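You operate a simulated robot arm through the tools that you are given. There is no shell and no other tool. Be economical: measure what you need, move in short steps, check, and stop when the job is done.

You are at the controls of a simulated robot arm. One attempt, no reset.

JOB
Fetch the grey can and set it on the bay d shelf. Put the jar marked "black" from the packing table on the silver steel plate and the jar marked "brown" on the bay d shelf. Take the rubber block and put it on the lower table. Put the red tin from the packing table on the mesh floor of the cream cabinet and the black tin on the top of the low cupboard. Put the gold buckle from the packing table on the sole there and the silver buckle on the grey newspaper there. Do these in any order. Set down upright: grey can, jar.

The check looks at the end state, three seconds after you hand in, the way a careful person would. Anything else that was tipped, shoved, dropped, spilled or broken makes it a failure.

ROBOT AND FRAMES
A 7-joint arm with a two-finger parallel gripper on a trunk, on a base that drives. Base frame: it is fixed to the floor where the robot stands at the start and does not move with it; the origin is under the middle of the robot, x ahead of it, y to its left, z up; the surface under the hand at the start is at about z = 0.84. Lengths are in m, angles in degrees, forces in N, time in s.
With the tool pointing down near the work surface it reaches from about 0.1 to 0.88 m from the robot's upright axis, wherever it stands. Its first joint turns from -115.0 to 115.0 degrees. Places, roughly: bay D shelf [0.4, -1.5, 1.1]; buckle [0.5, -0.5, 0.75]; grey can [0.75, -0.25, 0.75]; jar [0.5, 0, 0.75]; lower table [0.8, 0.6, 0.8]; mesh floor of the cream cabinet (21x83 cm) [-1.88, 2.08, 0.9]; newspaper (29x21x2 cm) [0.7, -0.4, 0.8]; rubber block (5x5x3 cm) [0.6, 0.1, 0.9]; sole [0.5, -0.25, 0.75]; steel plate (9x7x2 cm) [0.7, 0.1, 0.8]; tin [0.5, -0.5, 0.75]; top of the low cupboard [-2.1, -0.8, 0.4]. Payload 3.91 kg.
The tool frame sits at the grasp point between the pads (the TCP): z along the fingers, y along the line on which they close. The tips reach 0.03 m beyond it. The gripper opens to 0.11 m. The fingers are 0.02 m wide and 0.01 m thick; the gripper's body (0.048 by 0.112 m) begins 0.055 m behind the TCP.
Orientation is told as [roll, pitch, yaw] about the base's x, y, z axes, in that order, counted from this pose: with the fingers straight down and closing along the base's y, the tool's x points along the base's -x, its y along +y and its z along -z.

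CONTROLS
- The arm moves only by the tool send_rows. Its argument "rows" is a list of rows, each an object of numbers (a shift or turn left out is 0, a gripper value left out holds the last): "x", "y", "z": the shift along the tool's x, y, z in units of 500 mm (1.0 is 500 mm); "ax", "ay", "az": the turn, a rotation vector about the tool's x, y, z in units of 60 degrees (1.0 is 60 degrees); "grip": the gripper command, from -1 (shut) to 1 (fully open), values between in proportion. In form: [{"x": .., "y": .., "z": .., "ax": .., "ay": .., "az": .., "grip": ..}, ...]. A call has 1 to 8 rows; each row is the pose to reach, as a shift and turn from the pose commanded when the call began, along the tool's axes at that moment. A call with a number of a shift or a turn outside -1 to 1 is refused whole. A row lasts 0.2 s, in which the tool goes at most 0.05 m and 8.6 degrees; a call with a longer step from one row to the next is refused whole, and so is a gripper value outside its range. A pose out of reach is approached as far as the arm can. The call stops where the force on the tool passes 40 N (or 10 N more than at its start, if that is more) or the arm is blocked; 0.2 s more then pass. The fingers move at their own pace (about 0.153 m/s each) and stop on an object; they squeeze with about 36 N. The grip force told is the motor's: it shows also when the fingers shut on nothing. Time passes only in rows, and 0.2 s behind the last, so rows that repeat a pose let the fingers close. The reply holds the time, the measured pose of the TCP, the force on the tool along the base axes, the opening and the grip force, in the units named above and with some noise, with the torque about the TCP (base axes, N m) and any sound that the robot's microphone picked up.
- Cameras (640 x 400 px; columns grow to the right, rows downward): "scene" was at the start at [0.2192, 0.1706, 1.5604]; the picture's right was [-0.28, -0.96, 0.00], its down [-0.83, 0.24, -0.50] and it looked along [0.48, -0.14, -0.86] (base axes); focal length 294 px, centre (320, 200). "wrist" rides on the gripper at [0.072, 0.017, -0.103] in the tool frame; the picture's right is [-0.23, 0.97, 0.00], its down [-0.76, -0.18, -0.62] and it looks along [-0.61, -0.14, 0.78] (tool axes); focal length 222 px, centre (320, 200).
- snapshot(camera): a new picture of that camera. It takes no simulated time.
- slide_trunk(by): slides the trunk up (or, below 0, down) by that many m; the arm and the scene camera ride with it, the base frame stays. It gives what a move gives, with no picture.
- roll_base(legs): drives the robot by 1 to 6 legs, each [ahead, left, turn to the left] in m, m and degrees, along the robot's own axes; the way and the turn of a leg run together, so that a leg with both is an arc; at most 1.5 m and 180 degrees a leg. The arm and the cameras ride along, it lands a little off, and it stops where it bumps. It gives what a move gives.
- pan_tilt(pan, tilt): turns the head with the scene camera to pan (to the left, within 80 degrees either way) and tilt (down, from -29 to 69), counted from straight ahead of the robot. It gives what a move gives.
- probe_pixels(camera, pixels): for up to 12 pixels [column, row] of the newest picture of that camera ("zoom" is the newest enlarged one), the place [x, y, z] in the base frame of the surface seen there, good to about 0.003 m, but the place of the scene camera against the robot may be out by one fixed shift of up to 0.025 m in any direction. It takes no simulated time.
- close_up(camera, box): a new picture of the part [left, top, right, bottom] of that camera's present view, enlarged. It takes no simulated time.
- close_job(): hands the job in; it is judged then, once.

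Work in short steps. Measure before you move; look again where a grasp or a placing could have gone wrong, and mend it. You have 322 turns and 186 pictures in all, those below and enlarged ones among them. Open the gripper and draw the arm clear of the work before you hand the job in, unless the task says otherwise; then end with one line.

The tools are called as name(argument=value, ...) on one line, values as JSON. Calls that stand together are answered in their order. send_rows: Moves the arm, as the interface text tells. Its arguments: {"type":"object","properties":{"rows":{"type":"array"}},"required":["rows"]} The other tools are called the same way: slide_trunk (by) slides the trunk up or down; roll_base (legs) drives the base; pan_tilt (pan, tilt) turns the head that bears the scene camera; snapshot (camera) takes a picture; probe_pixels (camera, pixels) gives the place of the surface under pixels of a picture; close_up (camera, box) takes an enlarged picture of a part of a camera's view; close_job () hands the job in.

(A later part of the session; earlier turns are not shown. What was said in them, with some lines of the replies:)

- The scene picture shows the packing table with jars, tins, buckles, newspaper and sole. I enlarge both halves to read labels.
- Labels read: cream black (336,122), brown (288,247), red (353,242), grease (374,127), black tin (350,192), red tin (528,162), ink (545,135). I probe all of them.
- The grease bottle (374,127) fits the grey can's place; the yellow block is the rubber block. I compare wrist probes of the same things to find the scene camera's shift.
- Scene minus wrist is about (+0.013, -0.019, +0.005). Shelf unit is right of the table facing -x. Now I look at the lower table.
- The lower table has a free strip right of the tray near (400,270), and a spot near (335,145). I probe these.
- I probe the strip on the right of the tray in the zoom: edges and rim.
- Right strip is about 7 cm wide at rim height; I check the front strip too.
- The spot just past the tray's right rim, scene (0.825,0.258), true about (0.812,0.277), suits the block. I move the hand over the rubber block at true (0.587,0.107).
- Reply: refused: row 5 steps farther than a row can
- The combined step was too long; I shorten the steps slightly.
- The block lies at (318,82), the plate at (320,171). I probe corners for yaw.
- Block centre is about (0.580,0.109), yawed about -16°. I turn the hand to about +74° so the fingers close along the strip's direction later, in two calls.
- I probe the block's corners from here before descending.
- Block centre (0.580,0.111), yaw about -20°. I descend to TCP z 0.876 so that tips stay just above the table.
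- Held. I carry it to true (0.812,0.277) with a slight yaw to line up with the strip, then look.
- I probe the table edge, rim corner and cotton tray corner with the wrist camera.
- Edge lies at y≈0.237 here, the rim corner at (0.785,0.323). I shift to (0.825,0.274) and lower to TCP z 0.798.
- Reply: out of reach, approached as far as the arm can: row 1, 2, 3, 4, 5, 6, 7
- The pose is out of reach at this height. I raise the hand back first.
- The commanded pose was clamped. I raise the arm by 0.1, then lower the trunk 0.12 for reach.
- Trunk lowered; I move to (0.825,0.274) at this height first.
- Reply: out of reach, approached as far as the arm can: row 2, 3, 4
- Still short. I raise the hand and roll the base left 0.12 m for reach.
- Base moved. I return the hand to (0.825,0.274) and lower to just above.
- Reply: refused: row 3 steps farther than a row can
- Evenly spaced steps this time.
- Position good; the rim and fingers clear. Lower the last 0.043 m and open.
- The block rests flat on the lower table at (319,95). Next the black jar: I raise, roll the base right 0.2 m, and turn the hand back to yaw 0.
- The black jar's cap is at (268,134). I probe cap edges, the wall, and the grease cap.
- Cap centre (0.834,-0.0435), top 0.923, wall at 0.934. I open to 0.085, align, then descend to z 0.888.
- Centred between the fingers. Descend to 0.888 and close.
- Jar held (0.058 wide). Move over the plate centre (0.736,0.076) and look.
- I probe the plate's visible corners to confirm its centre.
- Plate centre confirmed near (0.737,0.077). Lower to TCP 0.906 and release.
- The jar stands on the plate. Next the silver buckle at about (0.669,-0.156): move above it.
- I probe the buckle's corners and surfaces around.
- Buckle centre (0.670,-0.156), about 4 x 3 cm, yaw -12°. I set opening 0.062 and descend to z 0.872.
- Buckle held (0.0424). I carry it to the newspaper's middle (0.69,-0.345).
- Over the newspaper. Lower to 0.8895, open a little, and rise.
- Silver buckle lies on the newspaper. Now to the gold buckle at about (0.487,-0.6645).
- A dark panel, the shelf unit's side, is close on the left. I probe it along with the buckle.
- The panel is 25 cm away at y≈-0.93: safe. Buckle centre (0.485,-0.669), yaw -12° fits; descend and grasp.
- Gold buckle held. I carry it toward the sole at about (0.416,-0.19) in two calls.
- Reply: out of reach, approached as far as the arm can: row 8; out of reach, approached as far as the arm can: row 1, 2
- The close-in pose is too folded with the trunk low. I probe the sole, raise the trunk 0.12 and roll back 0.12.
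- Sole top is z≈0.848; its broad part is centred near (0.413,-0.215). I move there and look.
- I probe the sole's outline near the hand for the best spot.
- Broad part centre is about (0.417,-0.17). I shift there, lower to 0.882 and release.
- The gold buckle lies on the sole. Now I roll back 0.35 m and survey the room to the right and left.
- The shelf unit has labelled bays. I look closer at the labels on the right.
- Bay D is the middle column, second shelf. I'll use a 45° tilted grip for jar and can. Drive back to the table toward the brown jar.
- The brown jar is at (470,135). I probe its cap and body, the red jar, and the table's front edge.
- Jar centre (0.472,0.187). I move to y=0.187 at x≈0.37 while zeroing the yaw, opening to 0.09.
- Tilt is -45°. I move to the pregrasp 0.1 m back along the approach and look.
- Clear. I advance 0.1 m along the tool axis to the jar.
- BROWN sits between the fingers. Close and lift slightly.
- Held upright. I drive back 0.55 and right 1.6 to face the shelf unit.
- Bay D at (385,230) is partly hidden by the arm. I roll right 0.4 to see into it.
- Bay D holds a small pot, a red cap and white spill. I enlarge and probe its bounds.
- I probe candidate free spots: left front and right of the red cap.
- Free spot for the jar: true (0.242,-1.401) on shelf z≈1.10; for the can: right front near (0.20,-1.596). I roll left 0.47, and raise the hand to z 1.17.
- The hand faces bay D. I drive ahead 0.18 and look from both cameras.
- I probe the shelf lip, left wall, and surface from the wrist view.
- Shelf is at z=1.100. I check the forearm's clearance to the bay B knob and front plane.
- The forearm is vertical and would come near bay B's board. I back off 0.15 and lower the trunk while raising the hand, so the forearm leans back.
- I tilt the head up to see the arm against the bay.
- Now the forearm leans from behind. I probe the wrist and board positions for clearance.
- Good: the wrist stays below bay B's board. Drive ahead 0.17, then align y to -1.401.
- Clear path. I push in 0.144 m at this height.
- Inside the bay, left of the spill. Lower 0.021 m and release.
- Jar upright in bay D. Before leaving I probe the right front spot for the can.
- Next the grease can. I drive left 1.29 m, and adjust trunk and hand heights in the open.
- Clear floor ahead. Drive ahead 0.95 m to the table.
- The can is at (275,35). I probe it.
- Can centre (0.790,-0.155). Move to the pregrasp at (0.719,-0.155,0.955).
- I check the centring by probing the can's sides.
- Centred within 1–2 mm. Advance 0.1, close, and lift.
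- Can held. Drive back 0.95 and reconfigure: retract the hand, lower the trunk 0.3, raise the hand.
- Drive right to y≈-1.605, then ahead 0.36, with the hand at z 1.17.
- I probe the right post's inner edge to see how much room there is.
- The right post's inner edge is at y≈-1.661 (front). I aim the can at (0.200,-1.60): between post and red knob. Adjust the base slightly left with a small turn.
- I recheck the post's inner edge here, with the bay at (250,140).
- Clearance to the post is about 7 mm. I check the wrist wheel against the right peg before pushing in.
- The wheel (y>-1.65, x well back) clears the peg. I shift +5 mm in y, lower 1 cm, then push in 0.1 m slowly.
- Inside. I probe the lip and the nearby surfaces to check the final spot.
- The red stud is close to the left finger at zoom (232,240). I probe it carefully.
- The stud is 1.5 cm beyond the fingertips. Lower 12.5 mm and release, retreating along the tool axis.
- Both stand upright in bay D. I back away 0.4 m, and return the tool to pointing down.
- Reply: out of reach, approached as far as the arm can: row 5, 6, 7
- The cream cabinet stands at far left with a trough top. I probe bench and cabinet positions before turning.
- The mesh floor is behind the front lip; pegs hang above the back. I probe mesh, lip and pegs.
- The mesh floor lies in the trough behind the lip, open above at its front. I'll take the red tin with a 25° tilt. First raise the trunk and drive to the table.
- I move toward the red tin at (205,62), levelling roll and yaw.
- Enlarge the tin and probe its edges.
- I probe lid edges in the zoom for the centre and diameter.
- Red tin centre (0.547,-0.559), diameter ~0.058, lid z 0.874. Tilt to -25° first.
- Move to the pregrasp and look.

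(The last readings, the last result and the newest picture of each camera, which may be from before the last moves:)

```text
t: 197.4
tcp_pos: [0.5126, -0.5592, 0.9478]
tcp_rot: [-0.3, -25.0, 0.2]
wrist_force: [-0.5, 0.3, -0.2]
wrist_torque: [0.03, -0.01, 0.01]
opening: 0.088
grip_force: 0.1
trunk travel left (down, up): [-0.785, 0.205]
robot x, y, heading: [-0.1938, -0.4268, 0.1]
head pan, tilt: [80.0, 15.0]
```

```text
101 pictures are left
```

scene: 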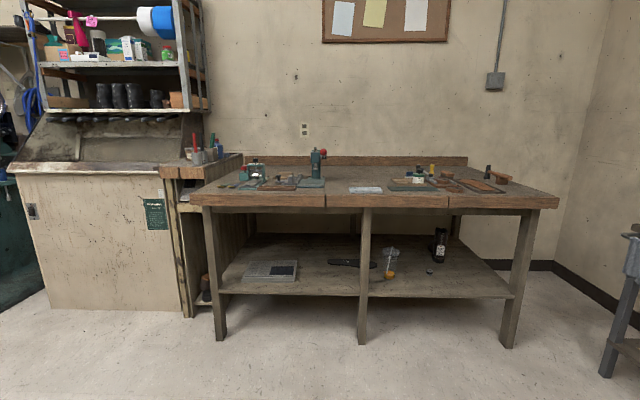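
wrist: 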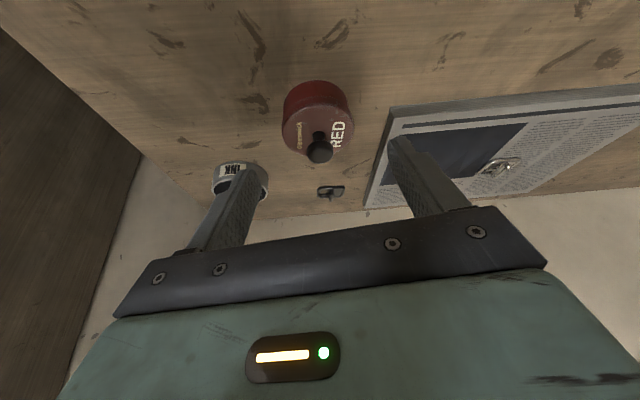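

Centred. Advance 0.079 m, close, and lift.

send_rows(rows=[{"z": 0.06}, {"z": 0.12}, {"z": 0.158}, {"z": 0.158}])

send_rows(rows=[{"grip": -1}, {"grip": -1}, {"grip": -1}, {"grip": -1}])

send_rows(rows=[{"x": -0.025, "z": -0.054}, {"x": -0.06, "z": -0.13}, {"x": -0.1, "z": -0.215}, {"x": -0.14, "z": -0.3}])

snapshot(camera="wrist")

```text
t: 198.4
tcp_pos: [0.5464, -0.56, 0.8756]
tcp_rot: [-0.4, -25.1, 0.2]
wrist_force: [-0.3, -0.1, -0.5]
wrist_torque: [0.0, 0.0, -0.02]
opening: 0.088
grip_force: 0.1
trunk travel left (down, up): [-0.785, 0.205]
robot x, y, heading: [-0.1876, -0.4253, 0.3]
head pan, tilt: [80.0, 15.0]
```

```text
t: 199.4
tcp_pos: [0.5452, -0.5586, 0.8759]
tcp_rot: [-0.4, -25.0, 0.2]
wrist_force: [0.8, 0.4, 1.0]
wrist_torque: [0.01, 0.0, 0.0]
opening: 0.06
grip_force: 35.9
trunk travel left (down, up): [-0.785, 0.205]
robot x, y, heading: [-0.19, -0.4253, 0.2]
head pan, tilt: [80.0, 15.0]
heard: snap
```

```text
t: 200.4
tcp_pos: [0.5451, -0.5576, 1.0419]
tcp_rot: [-0.4, -25.0, 0.3]
wrist_force: [-0.4, -0.3, -1.6]
wrist_torque: [-0.01, 0.01, 0.0]
opening: 0.06
grip_force: 36.5
trunk travel left (down, up): [-0.785, 0.205]
robot x, y, heading: [-0.1872, -0.4241, 0.4]
head pan, tilt: [80.0, 15.0]
```

```text
100 pictures are left
```

wrist: 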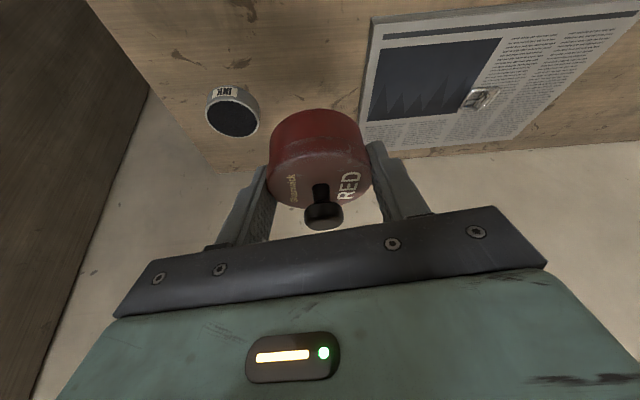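

A "snap" was heard on closing. I look closely at the tin, and at the table with the scene camera.

close_up(camera="wrist", box=[220, 80, 420, 240])

pan_tilt(pan=-10, tilt=45)

snapshot(camera="scene")

```text
2.50 times, centred on (320, 160) of wrist
```

zoom: 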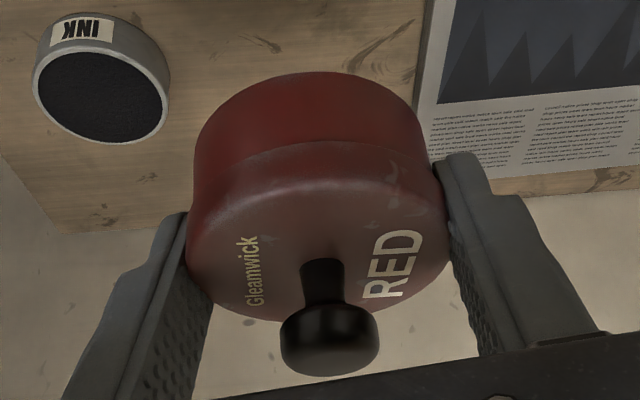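

```text
t: 202.1
tcp_pos: [0.5455, -0.5583, 1.0409]
tcp_rot: [-0.4, -25.0, 0.2]
wrist_force: [-0.6, -0.4, -1.8]
wrist_torque: [0.0, 0.0, 0.0]
opening: 0.0596
grip_force: 35.8
trunk travel left (down, up): [-0.785, 0.205]
robot x, y, heading: [-0.1892, -0.4252, -0.2]
head pan, tilt: [-10.0, 45.0]
```

```text
98 pictures are left
```

scene: 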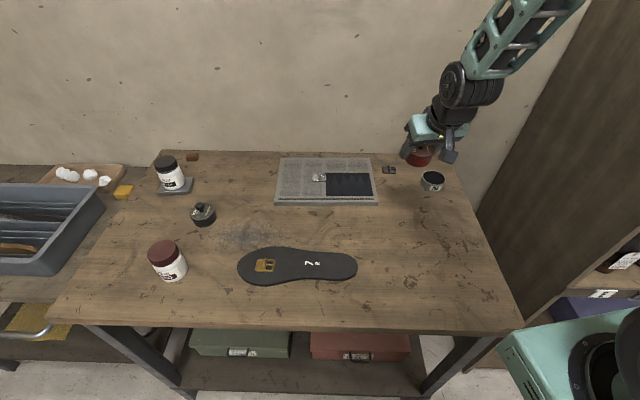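

Nothing is out of place; the snap was most likely the lid seating. I back off 0.85 m and turn left 79° to face the cream cabinet.

roll_base(legs=[[-0.85, 0.0, 0.0], [0.0, 0.0, 78.5]])

pan_tilt(pan=25, tilt=25)

snapshot(camera="scene")

pan_tilt(pan=80, tilt=30)

snapshot(camera="scene")

```text
t: 210.0
tcp_pos: [-0.7913, 0.2692, 1.042]
tcp_rot: [-0.5, -24.8, 80.3]
wrist_force: [0.1, -0.1, -1.2]
wrist_torque: [0.01, -0.02, 0.0]
opening: 0.0597
grip_force: 36.1
trunk travel left (down, up): [-0.785, 0.205]
robot x, y, heading: [-1.0468, -0.4295, 80.4]
head pan, tilt: [-10.0, 45.0]
```

```text
t: 211.1
tcp_pos: [-0.7903, 0.2693, 1.0422]
tcp_rot: [-0.4, -25.1, 80.2]
wrist_force: [0.3, -0.7, -1.1]
wrist_torque: [0.03, 0.0, 0.02]
opening: 0.0596
grip_force: 35.7
trunk travel left (down, up): [-0.785, 0.205]
robot x, y, heading: [-1.0471, -0.435, 80.1]
head pan, tilt: [25.0, 25.0]
```

```text
97 pictures are left
```

scene: 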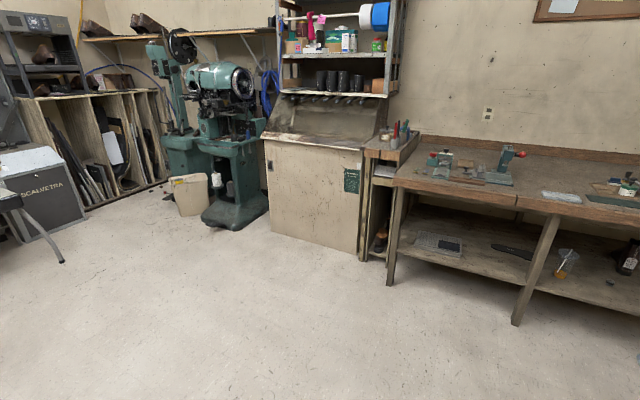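

```text
t: 212.3
tcp_pos: [-0.79, 0.2698, 1.0423]
tcp_rot: [-0.4, -25.0, 80.2]
wrist_force: [-0.2, 0.2, -1.0]
wrist_torque: [0.0, 0.01, -0.02]
opening: 0.0594
grip_force: 36.0
trunk travel left (down, up): [-0.785, 0.205]
robot x, y, heading: [-1.0443, -0.4329, 80.0]
head pan, tilt: [80.0, 30.0]
```

```text
96 pictures are left
```

scene: 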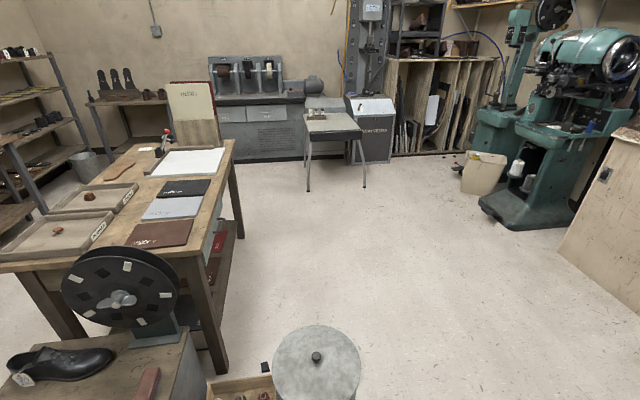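

The floor toward the cabinet is clear; a drum and the low cupboard with a wheel lie near (315,365) and (110,350). I probe these.

probe_pixels(camera="scene", pixels=[[315, 355], [270, 365], [355, 360], [130, 355], [180, 340], [60, 360], [150, 385], [240, 385], [215, 340], [195, 250], [120, 300], [265, 370]])

pan_tilt(pan=80, tilt=60)

snapshot(camera="scene")

```text
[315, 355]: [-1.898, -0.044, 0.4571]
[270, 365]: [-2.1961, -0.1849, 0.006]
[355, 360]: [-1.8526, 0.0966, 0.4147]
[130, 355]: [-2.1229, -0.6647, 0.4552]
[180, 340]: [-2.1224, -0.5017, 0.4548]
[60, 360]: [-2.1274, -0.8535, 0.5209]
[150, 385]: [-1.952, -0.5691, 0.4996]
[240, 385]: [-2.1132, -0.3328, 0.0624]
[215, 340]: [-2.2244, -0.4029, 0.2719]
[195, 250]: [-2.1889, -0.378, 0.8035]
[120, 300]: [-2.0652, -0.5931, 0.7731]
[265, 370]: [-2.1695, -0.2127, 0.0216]
```

```text
t: 213.2
tcp_pos: [-0.7898, 0.269, 1.0405]
tcp_rot: [-0.3, -25.0, 80.1]
wrist_force: [-0.9, -0.6, -1.0]
wrist_torque: [-0.01, 0.01, 0.02]
opening: 0.0596
grip_force: 36.2
trunk travel left (down, up): [-0.785, 0.205]
robot x, y, heading: [-1.0482, -0.4321, 80.3]
head pan, tilt: [80.0, 60.0]
```

```text
95 pictures are left
```

scene: 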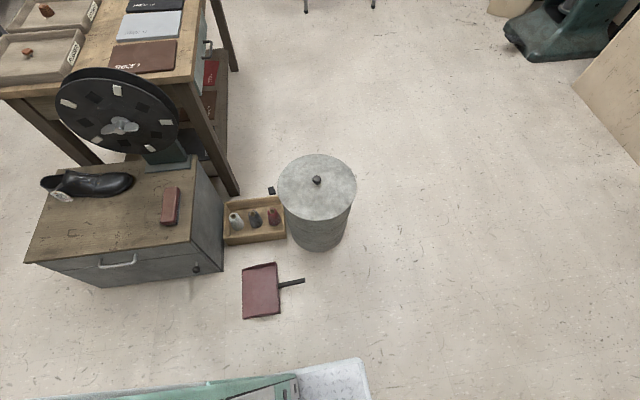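

The drum is at (-1.89,-0.03). I go ahead 0.85, left 1.2, keeping clear of drum and bench, then look at the cabinet.

roll_base(legs=[[0.8, 0.0, 0.0], [0.0, 1.2, -1.5]])

pan_tilt(pan=0, tilt=25)

snapshot(camera="scene")

```text
t: 223.2
tcp_pos: [-1.8055, 1.2705, 1.0417]
tcp_rot: [-0.4, -25.0, 78.2]
wrist_force: [0.2, 0.4, -1.9]
wrist_torque: [-0.01, 0.02, 0.02]
opening: 0.0594
grip_force: 35.9
trunk travel left (down, up): [-0.785, 0.205]
robot x, y, heading: [-2.086, 0.5793, 78.1]
head pan, tilt: [80.0, 60.0]
```

```text
t: 224.7
tcp_pos: [-1.8049, 1.2707, 1.0428]
tcp_rot: [-0.4, -25.0, 78.2]
wrist_force: [0.0, 0.5, -0.7]
wrist_torque: [0.01, -0.01, 0.03]
opening: 0.0596
grip_force: 35.7
trunk travel left (down, up): [-0.785, 0.205]
robot x, y, heading: [-2.0897, 0.5806, 78.5]
head pan, tilt: [0.0, 25.0]
```

```text
94 pictures are left
```

scene: 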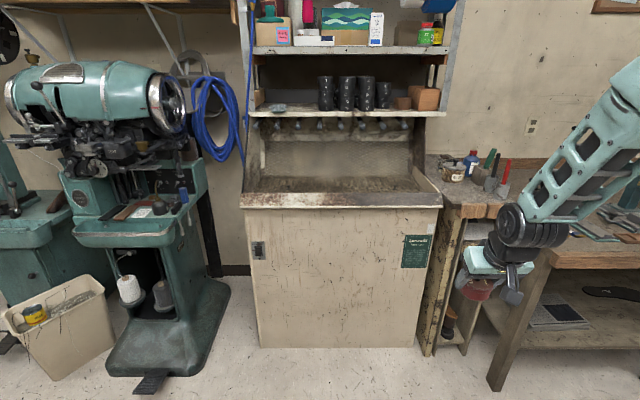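

I'm square to the cabinet. I enlarge the trough and probe.

close_up(camera="scene", box=[230, 90, 460, 220])

probe_pixels(camera="scene", pixels=[[330, 184], [280, 184], [400, 184], [330, 178], [330, 190], [250, 200], [430, 200], [330, 160], [300, 127], [380, 127], [340, 113], [330, 205]])

```text
2.78 times, centred on (345, 155) of scene
```

zoom: 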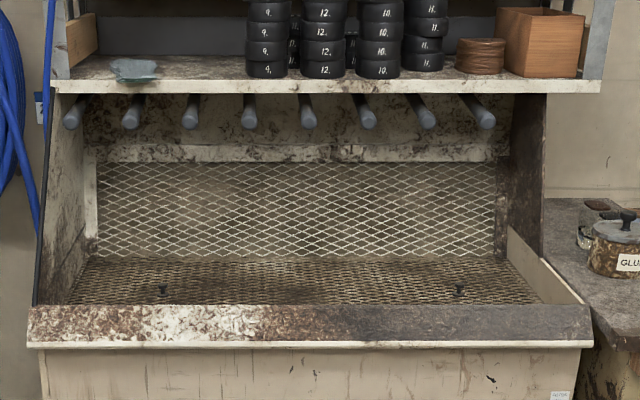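

```text
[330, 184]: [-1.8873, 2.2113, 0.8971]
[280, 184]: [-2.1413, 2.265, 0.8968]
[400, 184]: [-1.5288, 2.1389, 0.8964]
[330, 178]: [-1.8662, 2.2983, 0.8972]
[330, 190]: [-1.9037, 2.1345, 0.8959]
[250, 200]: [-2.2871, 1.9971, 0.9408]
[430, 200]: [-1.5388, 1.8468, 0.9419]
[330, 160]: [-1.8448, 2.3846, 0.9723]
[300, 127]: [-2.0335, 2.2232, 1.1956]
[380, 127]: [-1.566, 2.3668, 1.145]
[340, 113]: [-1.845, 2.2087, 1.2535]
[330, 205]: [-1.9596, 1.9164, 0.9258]
```

Mesh floor at z≈0.895, pegs above at z 1.2 beyond y≈2.19. I drive left 0.25 and ahead 0.55, then look with both cameras.

roll_base(legs=[[0.0, 0.25, 0.0], [0.55, 0.0, 0.0]])

snapshot(camera="wrist")

snapshot(camera="scene")

```text
t: 229.3
tcp_pos: [-1.9363, 1.862, 1.0407]
tcp_rot: [-0.4, -24.8, 78.2]
wrist_force: [-0.2, -0.1, -1.5]
wrist_torque: [-0.03, 0.01, -0.02]
opening: 0.0596
grip_force: 36.0
trunk travel left (down, up): [-0.785, 0.205]
robot x, y, heading: [-2.2187, 1.1718, 78.6]
head pan, tilt: [0.0, 25.0]
```

```text
92 pictures are left
```

wrist: 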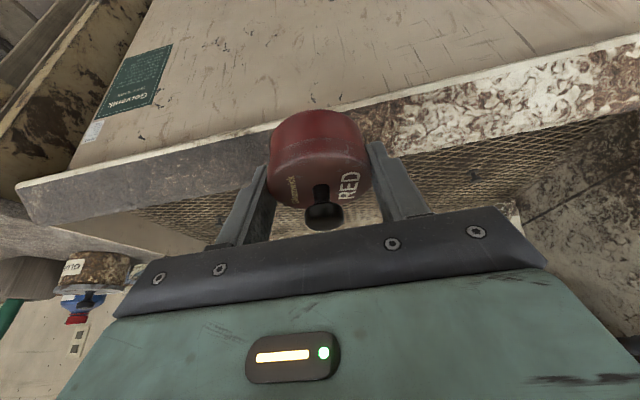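

```text
91 pictures are left
```

scene: 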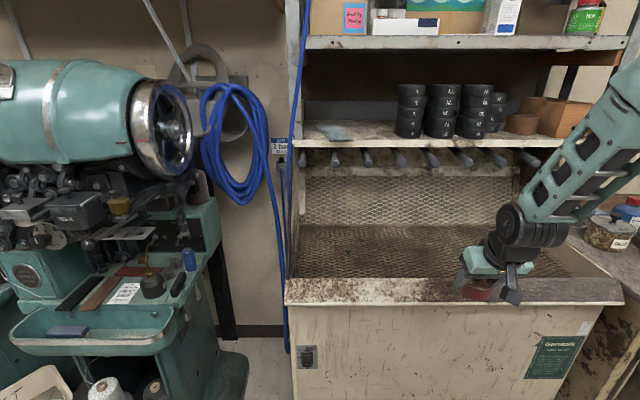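

I probe mesh and lip through the wrist camera for true coordinates.

probe_pixels(camera="wrist", pixels=[[475, 175], [430, 175], [520, 160], [200, 215], [380, 150], [400, 110], [560, 180], [520, 205], [450, 200], [30, 200], [620, 55], [160, 215]])

probe_pixels(camera="scene", pixels=[[400, 255], [400, 232], [400, 270], [340, 265], [470, 240], [400, 285], [440, 160], [405, 160], [480, 290], [560, 290], [425, 262], [535, 162]])

```text
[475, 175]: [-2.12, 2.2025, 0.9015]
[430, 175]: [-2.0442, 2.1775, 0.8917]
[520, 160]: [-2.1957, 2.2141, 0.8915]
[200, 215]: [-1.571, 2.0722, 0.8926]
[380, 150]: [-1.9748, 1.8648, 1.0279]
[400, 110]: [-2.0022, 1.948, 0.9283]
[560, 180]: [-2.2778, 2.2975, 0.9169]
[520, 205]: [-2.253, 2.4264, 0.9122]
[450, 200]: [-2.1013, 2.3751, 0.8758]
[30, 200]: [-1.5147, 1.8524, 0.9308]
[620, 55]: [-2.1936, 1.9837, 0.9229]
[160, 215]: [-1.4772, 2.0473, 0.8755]
```

```text
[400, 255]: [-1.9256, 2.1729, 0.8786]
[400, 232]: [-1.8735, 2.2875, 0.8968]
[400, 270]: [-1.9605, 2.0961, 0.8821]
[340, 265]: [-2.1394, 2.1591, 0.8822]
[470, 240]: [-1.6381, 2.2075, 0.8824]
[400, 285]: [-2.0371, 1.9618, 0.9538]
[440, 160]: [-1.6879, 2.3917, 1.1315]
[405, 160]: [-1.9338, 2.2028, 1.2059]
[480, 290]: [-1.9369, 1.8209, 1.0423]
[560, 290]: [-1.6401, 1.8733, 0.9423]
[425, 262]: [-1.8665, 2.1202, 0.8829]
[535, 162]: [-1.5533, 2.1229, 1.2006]
```

Mesh z = 0.892 true. Target spot (-1.90,2.155). Base ahead 0.2 and left 0.023, then look.

roll_base(legs=[[0.2, 0.023, 0.0]])

snapshot(camera="scene")

snapshot(camera="wrist")

```text
t: 230.9
tcp_pos: [-1.9194, 2.0638, 1.0418]
tcp_rot: [-0.4, -25.0, 78.4]
wrist_force: [0.7, -0.6, -1.3]
wrist_torque: [-0.01, -0.01, 0.01]
opening: 0.0593
grip_force: 35.6
trunk travel left (down, up): [-0.785, 0.205]
robot x, y, heading: [-2.1988, 1.3681, 78.4]
head pan, tilt: [0.0, 25.0]
```

```text
90 pictures are left
```

scene: 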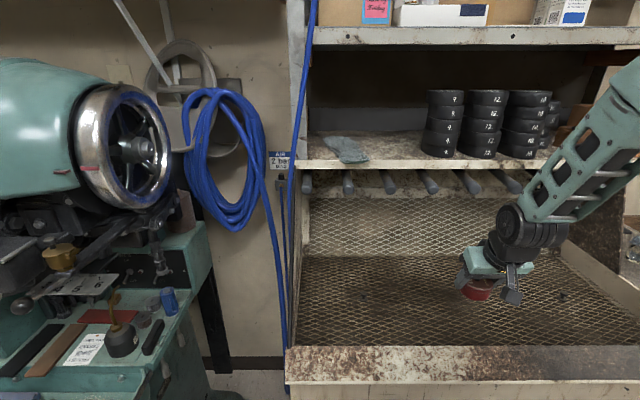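

```text
89 pictures are left
```

wrist: 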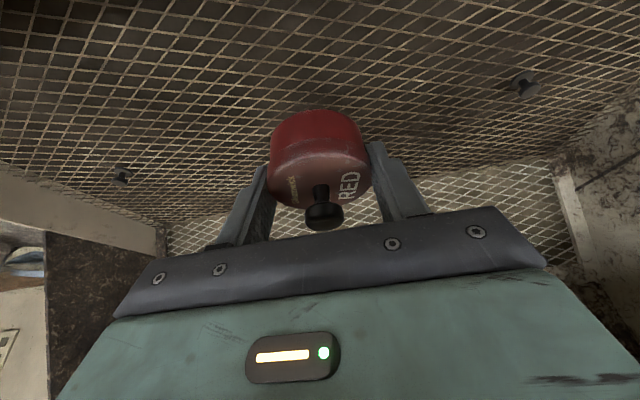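

Now the whole mesh is visible. I probe its front and back edges and the area below the tin.

probe_pixels(camera="scene", pixels=[[430, 340], [430, 260], [430, 300], [480, 310], [362, 296], [560, 295], [420, 185], [475, 185], [430, 350]])

probe_pixels(camera="wrist", pixels=[[310, 90], [250, 130], [400, 130], [320, 20], [522, 85], [122, 175], [200, 170], [420, 165]])

```text
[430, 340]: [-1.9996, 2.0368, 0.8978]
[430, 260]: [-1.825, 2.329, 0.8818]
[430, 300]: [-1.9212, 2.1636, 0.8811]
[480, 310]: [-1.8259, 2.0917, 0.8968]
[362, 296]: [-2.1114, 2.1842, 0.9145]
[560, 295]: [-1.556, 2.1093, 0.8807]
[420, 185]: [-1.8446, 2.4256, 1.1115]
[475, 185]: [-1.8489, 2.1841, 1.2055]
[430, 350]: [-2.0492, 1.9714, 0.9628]
```

```text
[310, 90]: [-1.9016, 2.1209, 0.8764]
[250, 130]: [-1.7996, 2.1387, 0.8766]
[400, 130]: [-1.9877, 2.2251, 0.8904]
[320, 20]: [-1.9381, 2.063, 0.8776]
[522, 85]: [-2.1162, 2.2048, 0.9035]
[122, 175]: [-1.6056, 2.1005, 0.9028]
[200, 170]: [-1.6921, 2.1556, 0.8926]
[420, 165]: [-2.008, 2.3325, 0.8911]
```

Mesh spans y 2.02–2.33. I move forward 0.09, then straight down to TCP z 0.929.

send_rows(rows=[{"x": -0.083, "z": 0.039}, {"x": -0.167, "z": 0.078}, {"x": -0.135, "z": 0.147}, {"x": -0.103, "z": 0.216}, {"x": -0.085, "z": 0.255}, {"x": -0.072, "z": 0.283}, {"x": -0.072, "z": 0.283}])

snapshot(camera="wrist")

close_up(camera="scene", box=[380, 150, 640, 340])

```text
t: 232.5
tcp_pos: [-1.8997, 2.1552, 0.9296]
tcp_rot: [-0.3, -25.0, 78.3]
wrist_force: [-0.3, -0.3, -0.3]
wrist_torque: [0.0, 0.01, -0.01]
opening: 0.0597
grip_force: 36.2
trunk travel left (down, up): [-0.785, 0.205]
robot x, y, heading: [-2.2011, 1.3711, 78.4]
head pan, tilt: [0.0, 25.0]
```

```text
88 pictures are left
```

wrist: 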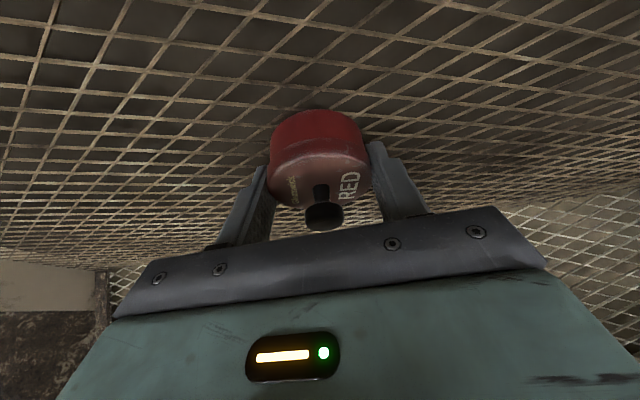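

```text
2.11 times, centred on (510, 245) of scene
```

zoom: 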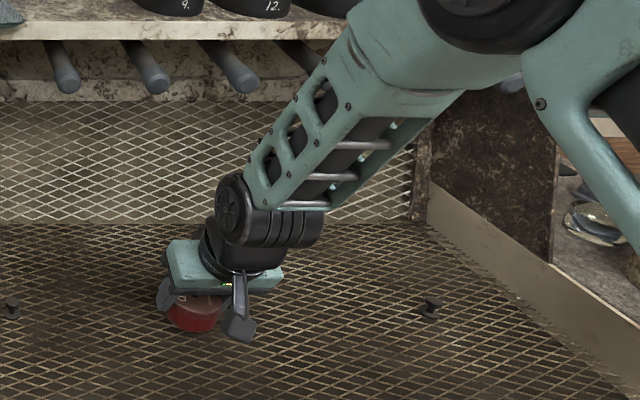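

Just above the mesh with no contact. Lower 3 mm, release, and rise straight up.

send_rows(rows=[{"x": 0.0025, "z": 0.0054}, {"x": 0.0025, "z": 0.0054, "grip": 0.25}, {"x": 0.0025, "z": 0.0054, "grip": 0.4}, {"x": 0.0025, "z": 0.0054}, {"x": -0.03, "z": -0.065}, {"x": -0.065, "z": -0.14}, {"x": -0.1, "z": -0.215}])

snapshot(camera="wrist")

```text
t: 234.1
tcp_pos: [-1.8991, 2.1543, 1.0467]
tcp_rot: [-0.4, -25.1, 78.3]
wrist_force: [1.0, 0.5, 0.2]
wrist_torque: [0.01, -0.03, -0.05]
opening: 0.0773
grip_force: 0.2
trunk travel left (down, up): [-0.785, 0.205]
robot x, y, heading: [-2.1972, 1.373, 78.3]
head pan, tilt: [0.0, 25.0]
heard: snap
```

```text
86 pictures are left
```

wrist: 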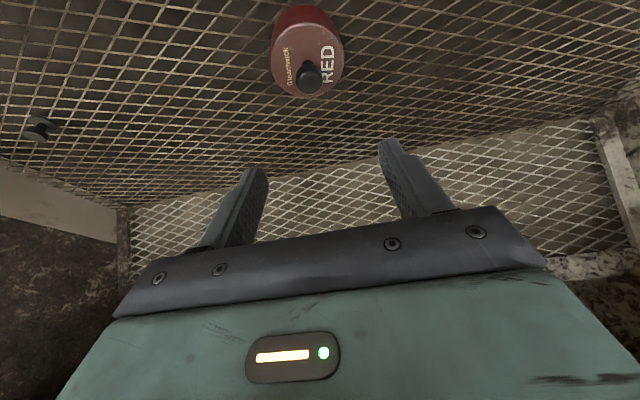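

Red tin stands on the mesh; the snap repeats on release, so it's the tin's lid. I back out and return toward the packing table for the black tin.

roll_base(legs=[[-0.75, 0.0, 0.0], [0.0, -1.2, 0.0], [0.0, 0.0, -78.3]])

roll_base(legs=[[0.0, -0.5, 0.0], [0.9, 0.0, 0.0]])

snapshot(camera="wrist")

```text
t: 247.2
tcp_pos: [-0.3599, 0.2513, 1.0461]
tcp_rot: [-0.5, -25.0, -0.4]
wrist_force: [-0.4, -0.4, 0.0]
wrist_torque: [-0.01, 0.0, 0.02]
opening: 0.0769
grip_force: 0.1
trunk travel left (down, up): [-0.785, 0.205]
robot x, y, heading: [-1.1853, 0.3927, -0.3]
head pan, tilt: [0.0, 25.0]
```

```text
t: 254.5
tcp_pos: [0.5377, -0.2538, 1.048]
tcp_rot: [-0.4, -25.1, -0.4]
wrist_force: [-0.3, 0.9, -0.3]
wrist_torque: [0.0, 0.01, 0.01]
opening: 0.0771
grip_force: 0.0
trunk travel left (down, up): [-0.785, 0.205]
robot x, y, heading: [-0.2902, -0.1143, -0.5]
head pan, tilt: [0.0, 25.0]
```

```text
85 pictures are left
```

wrist: 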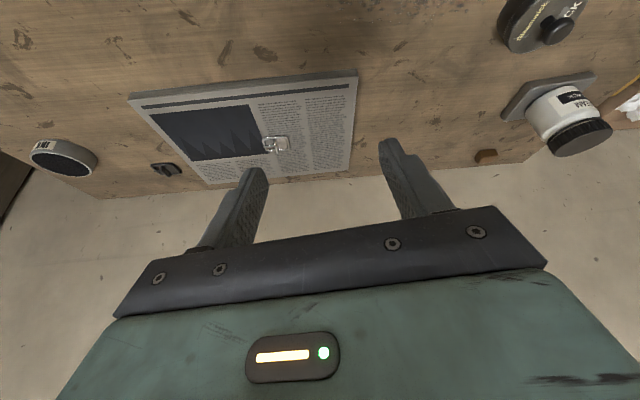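

The black tin is at (545,25). I move left 0.22 and level the tool.

send_rows(rows=[{"y": 0.085, "z": -0.03, "ay": 0.08}, {"y": 0.17, "z": -0.06, "ay": 0.16}, {"y": 0.255, "z": -0.09, "ay": 0.24}, {"y": 0.34, "z": -0.12, "ay": 0.32}, {"y": 0.42, "z": -0.134, "ay": 0.417}, {"y": 0.44, "z": -0.134, "ay": 0.417, "grip": 0.6}])

close_up(camera="wrist", box=[220, 30, 420, 180])

```text
t: 255.9
tcp_pos: [0.5128, -0.0334, 1.1059]
tcp_rot: [-0.2, 0.1, -0.7]
wrist_force: [-0.3, -1.1, 0.0]
wrist_torque: [0.04, 0.0, 0.0]
opening: 0.0879
grip_force: 0.1
trunk travel left (down, up): [-0.785, 0.205]
robot x, y, heading: [-0.2857, -0.1125, -0.4]
head pan, tilt: [0.0, 25.0]
```

```text
2.67 times, centred on (320, 105) of wrist
```

zoom: 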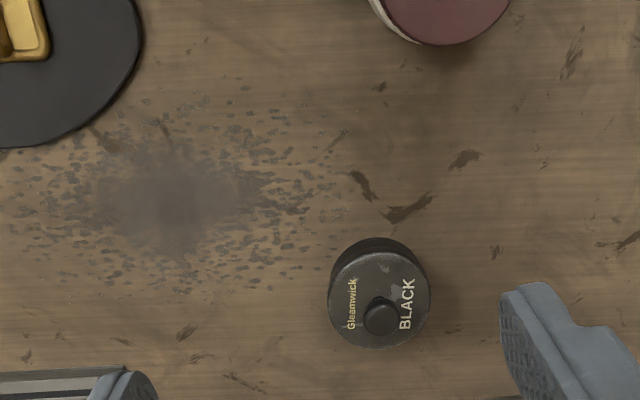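

probe_pixels(camera="zoom", pixels=[[332, 300], [427, 292], [378, 256], [382, 344], [345, 335], [418, 330], [350, 265], [410, 262], [380, 318]])

```text
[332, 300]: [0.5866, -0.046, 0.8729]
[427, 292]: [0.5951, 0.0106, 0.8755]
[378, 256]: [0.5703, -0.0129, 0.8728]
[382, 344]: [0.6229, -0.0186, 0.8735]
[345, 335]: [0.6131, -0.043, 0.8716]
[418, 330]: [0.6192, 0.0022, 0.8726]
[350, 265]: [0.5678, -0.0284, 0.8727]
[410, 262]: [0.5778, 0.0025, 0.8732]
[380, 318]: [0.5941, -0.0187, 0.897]
```

Lid centre (0.5955,-0.017). Align above it then descend to TCP z 0.875.

send_rows(rows=[{"x": -0.083, "y": 0.016}, {"x": -0.164, "y": 0.031}, {"x": -0.164, "y": 0.031, "z": 0.09}, {"x": -0.164, "y": 0.031, "z": 0.18}, {"x": -0.164, "y": 0.031, "z": 0.27}, {"x": -0.164, "y": 0.031, "z": 0.33}])

snapshot(camera="wrist")

```text
t: 257.3
tcp_pos: [0.5952, -0.0209, 0.9408]
tcp_rot: [-0.3, 0.0, -0.7]
wrist_force: [0.0, 1.0, 0.4]
wrist_torque: [0.0, 0.01, -0.02]
opening: 0.088
grip_force: 0.1
trunk travel left (down, up): [-0.785, 0.205]
robot x, y, heading: [-0.2847, -0.1108, -0.4]
head pan, tilt: [0.0, 25.0]
```

```text
83 pictures are left
```

wrist: 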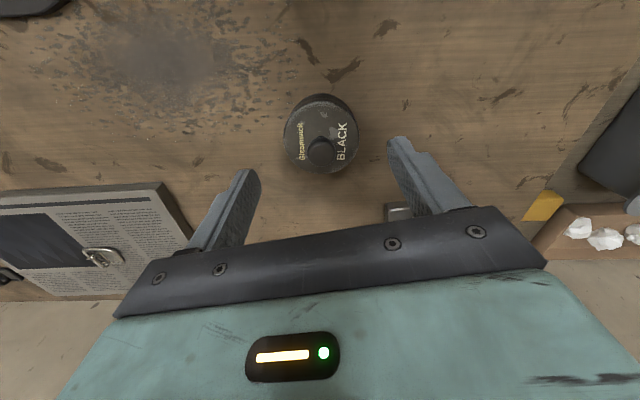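

Centred. Descend, close, lift.

send_rows(rows=[{"y": 0.006, "z": 0.07}, {"y": 0.006, "z": 0.131}, {"y": 0.006, "z": 0.131}])

send_rows(rows=[{"grip": -1}, {"grip": -1}, {"grip": -1}, {"grip": -1}, {"z": -0.05}, {"z": -0.14}, {"z": -0.23}, {"z": -0.32}])

snapshot(camera="wrist")

```text
t: 258.1
tcp_pos: [0.5949, -0.0173, 0.8762]
tcp_rot: [-0.3, 0.0, -0.7]
wrist_force: [0.2, -0.1, 1.2]
wrist_torque: [0.0, 0.0, 0.01]
opening: 0.0881
grip_force: 0.0
trunk travel left (down, up): [-0.785, 0.205]
robot x, y, heading: [-0.291, -0.1095, -0.5]
head pan, tilt: [0.0, 25.0]
```

```text
t: 259.9
tcp_pos: [0.5952, -0.017, 1.0358]
tcp_rot: [-0.4, 0.0, -0.7]
wrist_force: [-0.1, 0.1, -1.2]
wrist_torque: [-0.03, 0.03, 0.02]
opening: 0.0594
grip_force: 35.8
trunk travel left (down, up): [-0.785, 0.205]
robot x, y, heading: [-0.286, -0.1131, -0.4]
head pan, tilt: [0.0, 25.0]
heard: snap
```

```text
82 pictures are left
```

wrist: 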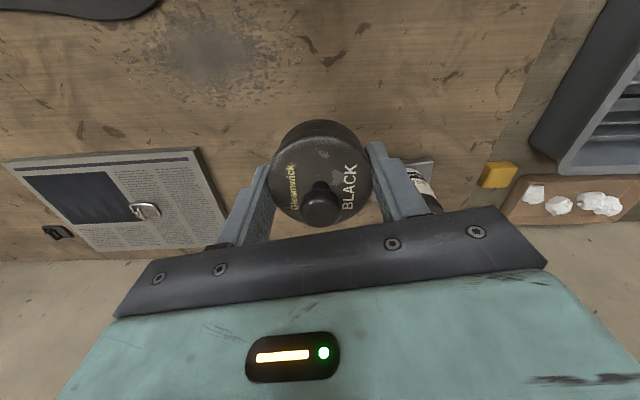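

Black tin held. I back off, retract the hand, move right and turn around toward the low cupboard.

roll_base(legs=[[-0.85, 0.0, 0.0]])

send_rows(rows=[{"x": 0.08, "z": -0.04}, {"x": 0.17, "z": -0.08}, {"x": 0.26, "z": -0.12}, {"x": 0.35, "z": -0.16}, {"x": 0.44, "z": -0.16}])

roll_base(legs=[[0.0, -0.6, 0.0], [0.0, 0.0, 90.0], [0.0, 0.0, 90.0]])

pan_tilt(pan=0, tilt=45)

snapshot(camera="scene")

```text
t: 264.4
tcp_pos: [-0.2522, -0.0098, 1.0362]
tcp_rot: [-0.4, 0.0, -0.9]
wrist_force: [-0.1, 0.3, -2.5]
wrist_torque: [-0.01, 0.01, 0.0]
opening: 0.0593
grip_force: 35.4
trunk travel left (down, up): [-0.785, 0.205]
robot x, y, heading: [-1.134, -0.1073, -0.5]
head pan, tilt: [0.0, 25.0]
```

```text
t: 265.6
tcp_pos: [-0.4727, -0.0068, 1.1157]
tcp_rot: [-0.3, -0.1, -0.9]
wrist_force: [0.9, -0.4, -0.9]
wrist_torque: [0.0, 0.0, 0.03]
opening: 0.0598
grip_force: 36.1
trunk travel left (down, up): [-0.785, 0.205]
robot x, y, heading: [-1.1326, -0.1066, -0.4]
head pan, tilt: [0.0, 25.0]
```

```text
t: 276.6
tcp_pos: [-1.8006, -0.8059, 1.1157]
tcp_rot: [-0.4, 0.0, 179.5]
wrist_force: [-0.8, -0.1, -1.5]
wrist_torque: [-0.03, 0.03, 0.01]
opening: 0.0598
grip_force: 35.7
trunk travel left (down, up): [-0.785, 0.205]
robot x, y, heading: [-1.1413, -0.701, 179.8]
head pan, tilt: [0.0, 25.0]
```

```text
t: 277.5
tcp_pos: [-1.8012, -0.8065, 1.116]
tcp_rot: [-0.3, -0.1, 179.4]
wrist_force: [0.5, -0.4, -1.6]
wrist_torque: [0.01, 0.04, 0.02]
opening: 0.0595
grip_force: 36.1
trunk travel left (down, up): [-0.785, 0.205]
robot x, y, heading: [-1.1389, -0.7021, 179.7]
head pan, tilt: [0.0, 45.0]
```

```text
81 pictures are left
```

scene: 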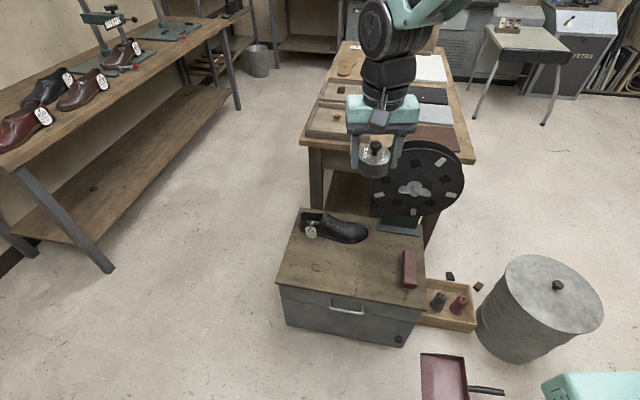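

Clear view: the cupboard top is free around (330,270). I probe the top, items, dustpan, and my own base's visible part.

probe_pixels(camera="scene", pixels=[[340, 275], [285, 280], [408, 300], [310, 250], [405, 285], [415, 255], [360, 245], [330, 290], [375, 275], [440, 375], [490, 390], [585, 385]])

close_up(camera="scene", box=[260, 190, 460, 350])

```text
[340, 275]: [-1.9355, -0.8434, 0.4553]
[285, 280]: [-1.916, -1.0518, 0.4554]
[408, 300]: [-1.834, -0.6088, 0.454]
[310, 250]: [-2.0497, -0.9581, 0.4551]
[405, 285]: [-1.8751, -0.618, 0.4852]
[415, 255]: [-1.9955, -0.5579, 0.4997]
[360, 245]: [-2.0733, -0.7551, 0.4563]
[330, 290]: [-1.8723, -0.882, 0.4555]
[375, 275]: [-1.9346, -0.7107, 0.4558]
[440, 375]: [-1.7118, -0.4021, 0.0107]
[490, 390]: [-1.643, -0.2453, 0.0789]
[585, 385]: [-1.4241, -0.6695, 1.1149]
```

```text
2.50 times, centred on (360, 270) of scene
```

zoom: 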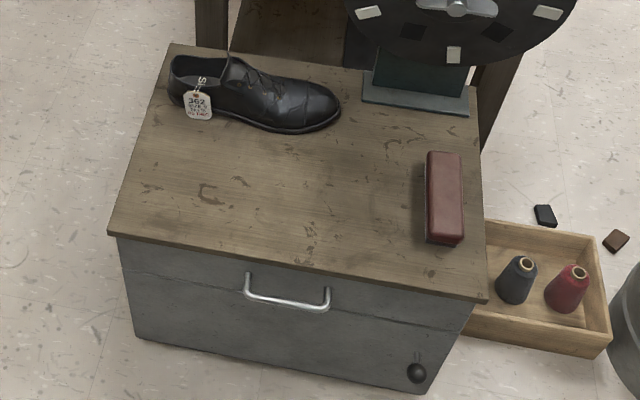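

Target true (-1.94,-0.84), top at z≈0.45. I lower the trunk by 0.45 m.

slide_trunk(by=-0.45)

snapshot(camera="wrist")

```text
refused: -0.45 is not a number from -0.4 to 0.4
```

```text
79 pictures are left
```

wrist: 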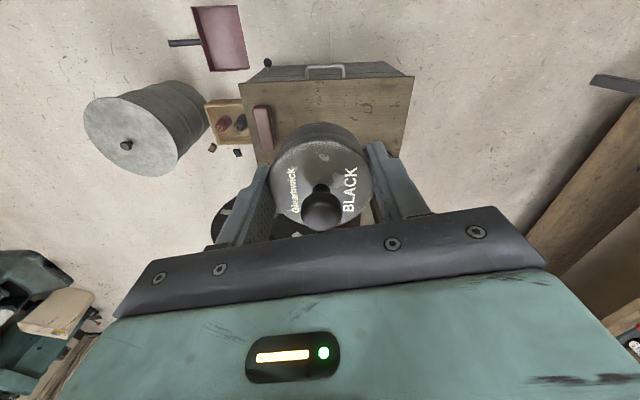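

The limit is 0.4 per call; I use two slides.

slide_trunk(by=-0.3)

slide_trunk(by=-0.15)

snapshot(camera="wrist")

```text
t: 280.5
tcp_pos: [-1.8014, -0.8063, 0.8164]
tcp_rot: [-0.3, 0.0, 179.5]
wrist_force: [-0.7, -0.8, -1.0]
wrist_torque: [0.0, -0.01, -0.04]
opening: 0.0596
grip_force: 35.6
trunk travel left (down, up): [-0.485, 0.505]
robot x, y, heading: [-1.1411, -0.7031, 180.0]
head pan, tilt: [0.0, 45.0]
```

```text
t: 282.2
tcp_pos: [-1.8009, -0.8065, 0.6651]
tcp_rot: [-0.4, 0.0, 179.5]
wrist_force: [0.9, 0.3, -2.1]
wrist_torque: [0.03, -0.02, 0.01]
opening: 0.0597
grip_force: 36.1
trunk travel left (down, up): [-0.335, 0.655]
robot x, y, heading: [-1.1433, -0.7054, 179.6]
head pan, tilt: [0.0, 45.0]
```

```text
78 pictures are left
```

wrist: 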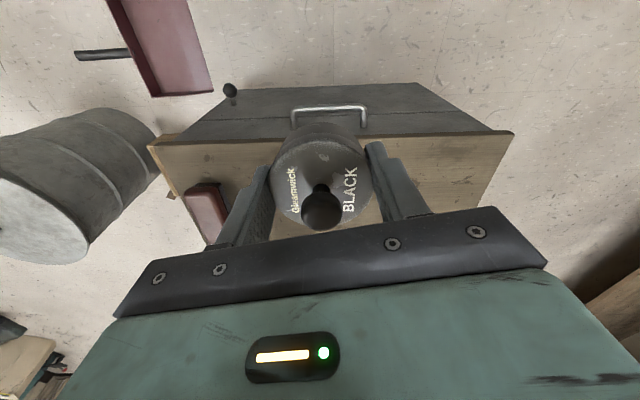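

I probe the cupboard top through the wrist camera for true coordinates.

probe_pixels(camera="wrist", pixels=[[440, 170], [400, 142], [230, 155], [205, 205], [500, 140], [170, 155], [430, 195], [390, 160], [225, 190]])

```text
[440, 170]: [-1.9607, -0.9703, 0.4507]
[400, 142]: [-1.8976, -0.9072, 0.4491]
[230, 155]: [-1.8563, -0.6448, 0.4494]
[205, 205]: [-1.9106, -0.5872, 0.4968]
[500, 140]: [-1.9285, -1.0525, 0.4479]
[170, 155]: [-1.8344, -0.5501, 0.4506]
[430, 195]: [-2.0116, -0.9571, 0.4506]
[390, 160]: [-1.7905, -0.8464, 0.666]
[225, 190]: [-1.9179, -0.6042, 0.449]
```

Top at z=0.450. I move to (-1.955,-0.82) and lower most of the way.

send_rows(rows=[{"x": -0.09, "y": 0.008}, {"x": -0.18, "y": 0.016}, {"x": -0.27, "y": 0.024}, {"x": -0.308, "y": 0.027, "z": 0.05}, {"x": -0.308, "y": 0.027, "z": 0.14}, {"x": -0.308, "y": 0.027, "z": 0.23}])

snapshot(camera="wrist")

pan_tilt(pan=0, tilt=25)

snapshot(camera="scene")

```text
t: 283.6
tcp_pos: [-1.9556, -0.818, 0.5526]
tcp_rot: [-0.2, -0.1, 179.4]
wrist_force: [-0.4, 0.2, -0.8]
wrist_torque: [0.02, 0.02, -0.02]
opening: 0.0597
grip_force: 35.7
trunk travel left (down, up): [-0.335, 0.655]
robot x, y, heading: [-1.1419, -0.7045, 179.6]
head pan, tilt: [0.0, 45.0]
```

```text
77 pictures are left
```

wrist: 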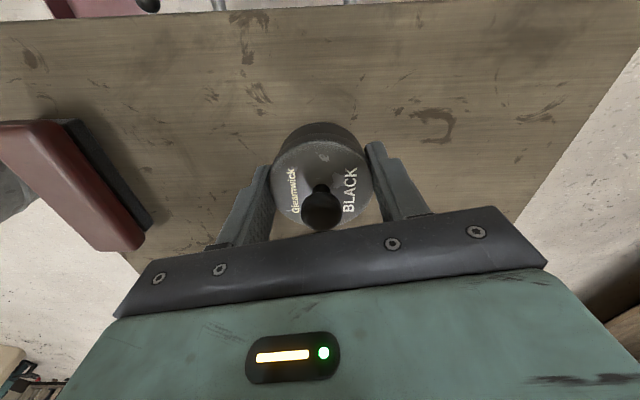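

```text
t: 284.4
tcp_pos: [-1.954, -0.816, 0.5519]
tcp_rot: [-0.2, 0.1, 179.5]
wrist_force: [0.4, -0.4, -1.3]
wrist_torque: [0.0, 0.0, 0.03]
opening: 0.0596
grip_force: 35.6
trunk travel left (down, up): [-0.335, 0.655]
robot x, y, heading: [-1.1396, -0.7034, 179.8]
head pan, tilt: [0.0, 25.0]
```

```text
76 pictures are left
```

scene: 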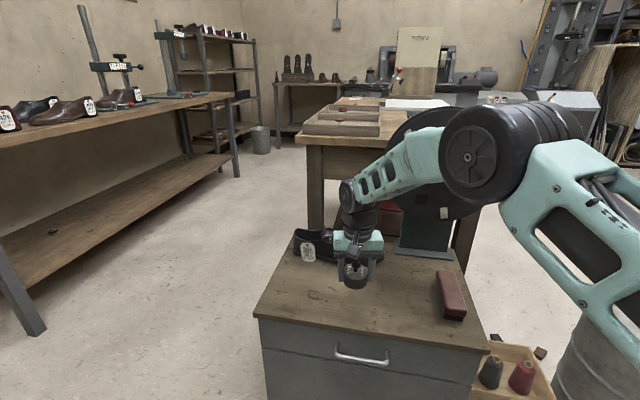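

I check the shoe and wheel clearances to the hand and forearm.

probe_pixels(camera="scene", pixels=[[378, 258], [325, 245], [400, 165], [430, 150], [445, 205], [355, 195], [350, 240], [335, 250], [410, 130]])

close_up(camera="scene", box=[260, 120, 500, 320])

```text
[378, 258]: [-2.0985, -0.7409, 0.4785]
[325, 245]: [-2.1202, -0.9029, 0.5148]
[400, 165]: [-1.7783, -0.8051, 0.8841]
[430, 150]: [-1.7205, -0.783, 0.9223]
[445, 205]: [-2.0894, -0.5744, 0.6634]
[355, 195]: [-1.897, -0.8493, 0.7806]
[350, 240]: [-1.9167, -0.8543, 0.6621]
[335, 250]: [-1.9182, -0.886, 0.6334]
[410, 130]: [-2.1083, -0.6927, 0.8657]
```

```text
2.00 times, centred on (380, 220) of scene
```

zoom: 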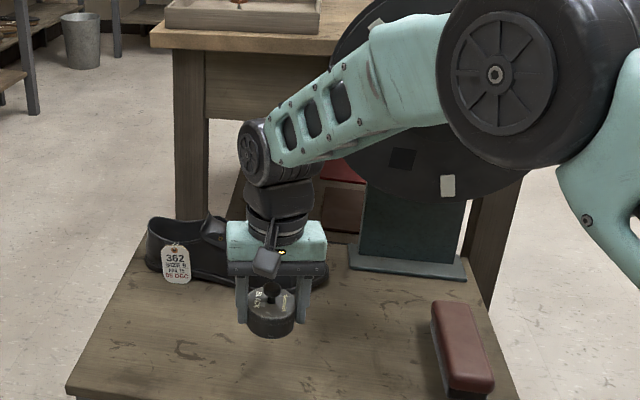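

Enough room to shoe and wheel. Lower to 0.487, release, rise.

send_rows(rows=[{"z": 0.06}, {"z": 0.11}, {"z": 0.13}, {"z": 0.13}])

send_rows(rows=[{"grip": 0.25}, {"grip": 0.5}, {"grip": 0.5}, {"z": -0.06}, {"z": -0.15}, {"z": -0.24}, {"z": -0.33}, {"z": -0.42}])

snapshot(camera="wrist")

```text
t: 285.4
tcp_pos: [-1.9557, -0.8169, 0.4876]
tcp_rot: [-0.3, 0.1, 179.5]
wrist_force: [-0.9, -0.6, -0.6]
wrist_torque: [-0.03, 0.02, -0.01]
opening: 0.0594
grip_force: 36.0
trunk travel left (down, up): [-0.335, 0.655]
robot x, y, heading: [-1.1416, -0.7053, 179.5]
head pan, tilt: [0.0, 25.0]
```

```text
t: 287.2
tcp_pos: [-1.9533, -0.8181, 0.696]
tcp_rot: [-0.5, 0.1, 179.5]
wrist_force: [0.3, -0.3, -0.7]
wrist_torque: [0.03, -0.01, 0.0]
opening: 0.0825
grip_force: 0.0
trunk travel left (down, up): [-0.335, 0.655]
robot x, y, heading: [-1.1443, -0.7019, 179.6]
head pan, tilt: [0.0, 25.0]
heard: snap
```

```text
74 pictures are left
```

wrist: 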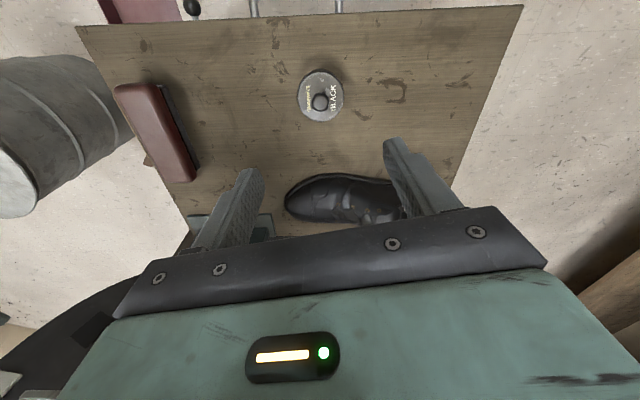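

The black tin stands on the cupboard. I back off, retract, turn back, and take a final look at the tables.

slide_trunk(by=0.4)

roll_base(legs=[[-0.1, 0.0, 0.0], [0.0, 0.0, -90.0], [0.0, 0.0, -90.0], [0.5, 0.45, 0.0]])

pan_tilt(pan=10, tilt=30)

snapshot(camera="scene")

```text
t: 291.1
tcp_pos: [-1.9537, -0.8189, 1.0968]
tcp_rot: [-0.3, 0.1, 179.5]
wrist_force: [-0.5, -0.4, 0.3]
wrist_torque: [-0.02, 0.01, 0.01]
opening: 0.0826
grip_force: 0.1
trunk travel left (down, up): [-0.735, 0.255]
robot x, y, heading: [-1.1407, -0.7042, 179.5]
head pan, tilt: [0.0, 25.0]
```

```text
t: 303.2
tcp_pos: [0.2652, -0.1157, 1.0964]
tcp_rot: [-0.4, 0.1, 0.4]
wrist_force: [0.5, -0.1, -0.2]
wrist_torque: [0.02, -0.01, 0.0]
opening: 0.0823
grip_force: 0.1
trunk travel left (down, up): [-0.735, 0.255]
robot x, y, heading: [-0.5463, -0.2437, 0.5]
head pan, tilt: [0.0, 25.0]
```

```text
t: 303.9
tcp_pos: [0.2652, -0.1163, 1.0957]
tcp_rot: [-0.2, 0.0, 0.5]
wrist_force: [0.0, 0.2, 0.4]
wrist_torque: [-0.03, -0.06, 0.04]
opening: 0.0827
grip_force: 0.1
trunk travel left (down, up): [-0.735, 0.255]
robot x, y, heading: [-0.5468, -0.2436, 0.7]
head pan, tilt: [10.0, 30.0]
```

```text
73 pictures are left
```

scene: 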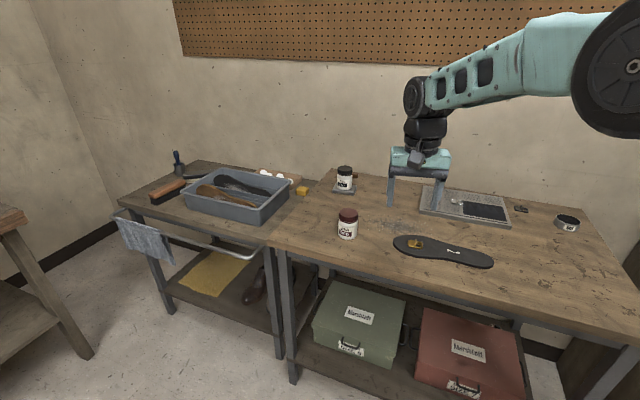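

All items are in place: jar on plate, block on the lower table, buckles on sole and newspaper. I back off 0.3 m and hand in.

roll_base(legs=[[-0.35, 0.0, 0.0]])

close_job()

```text
t: 306.2
tcp_pos: [-0.0867, -0.1206, 1.0961]
tcp_rot: [-0.3, 0.0, 0.5]
wrist_force: [-0.3, 1.0, -1.3]
wrist_torque: [-0.04, -0.01, 0.01]
opening: 0.0825
grip_force: 0.0
trunk travel left (down, up): [-0.735, 0.255]
robot x, y, heading: [-0.8953, -0.247, 0.6]
head pan, tilt: [10.0, 30.0]
```

```text
The job is handed in.
```

All eight items are where the job asked, with the can and both jars upright, and the job is handed in; each tin gave a "snap" when gripped and again when released, with no visible damage.
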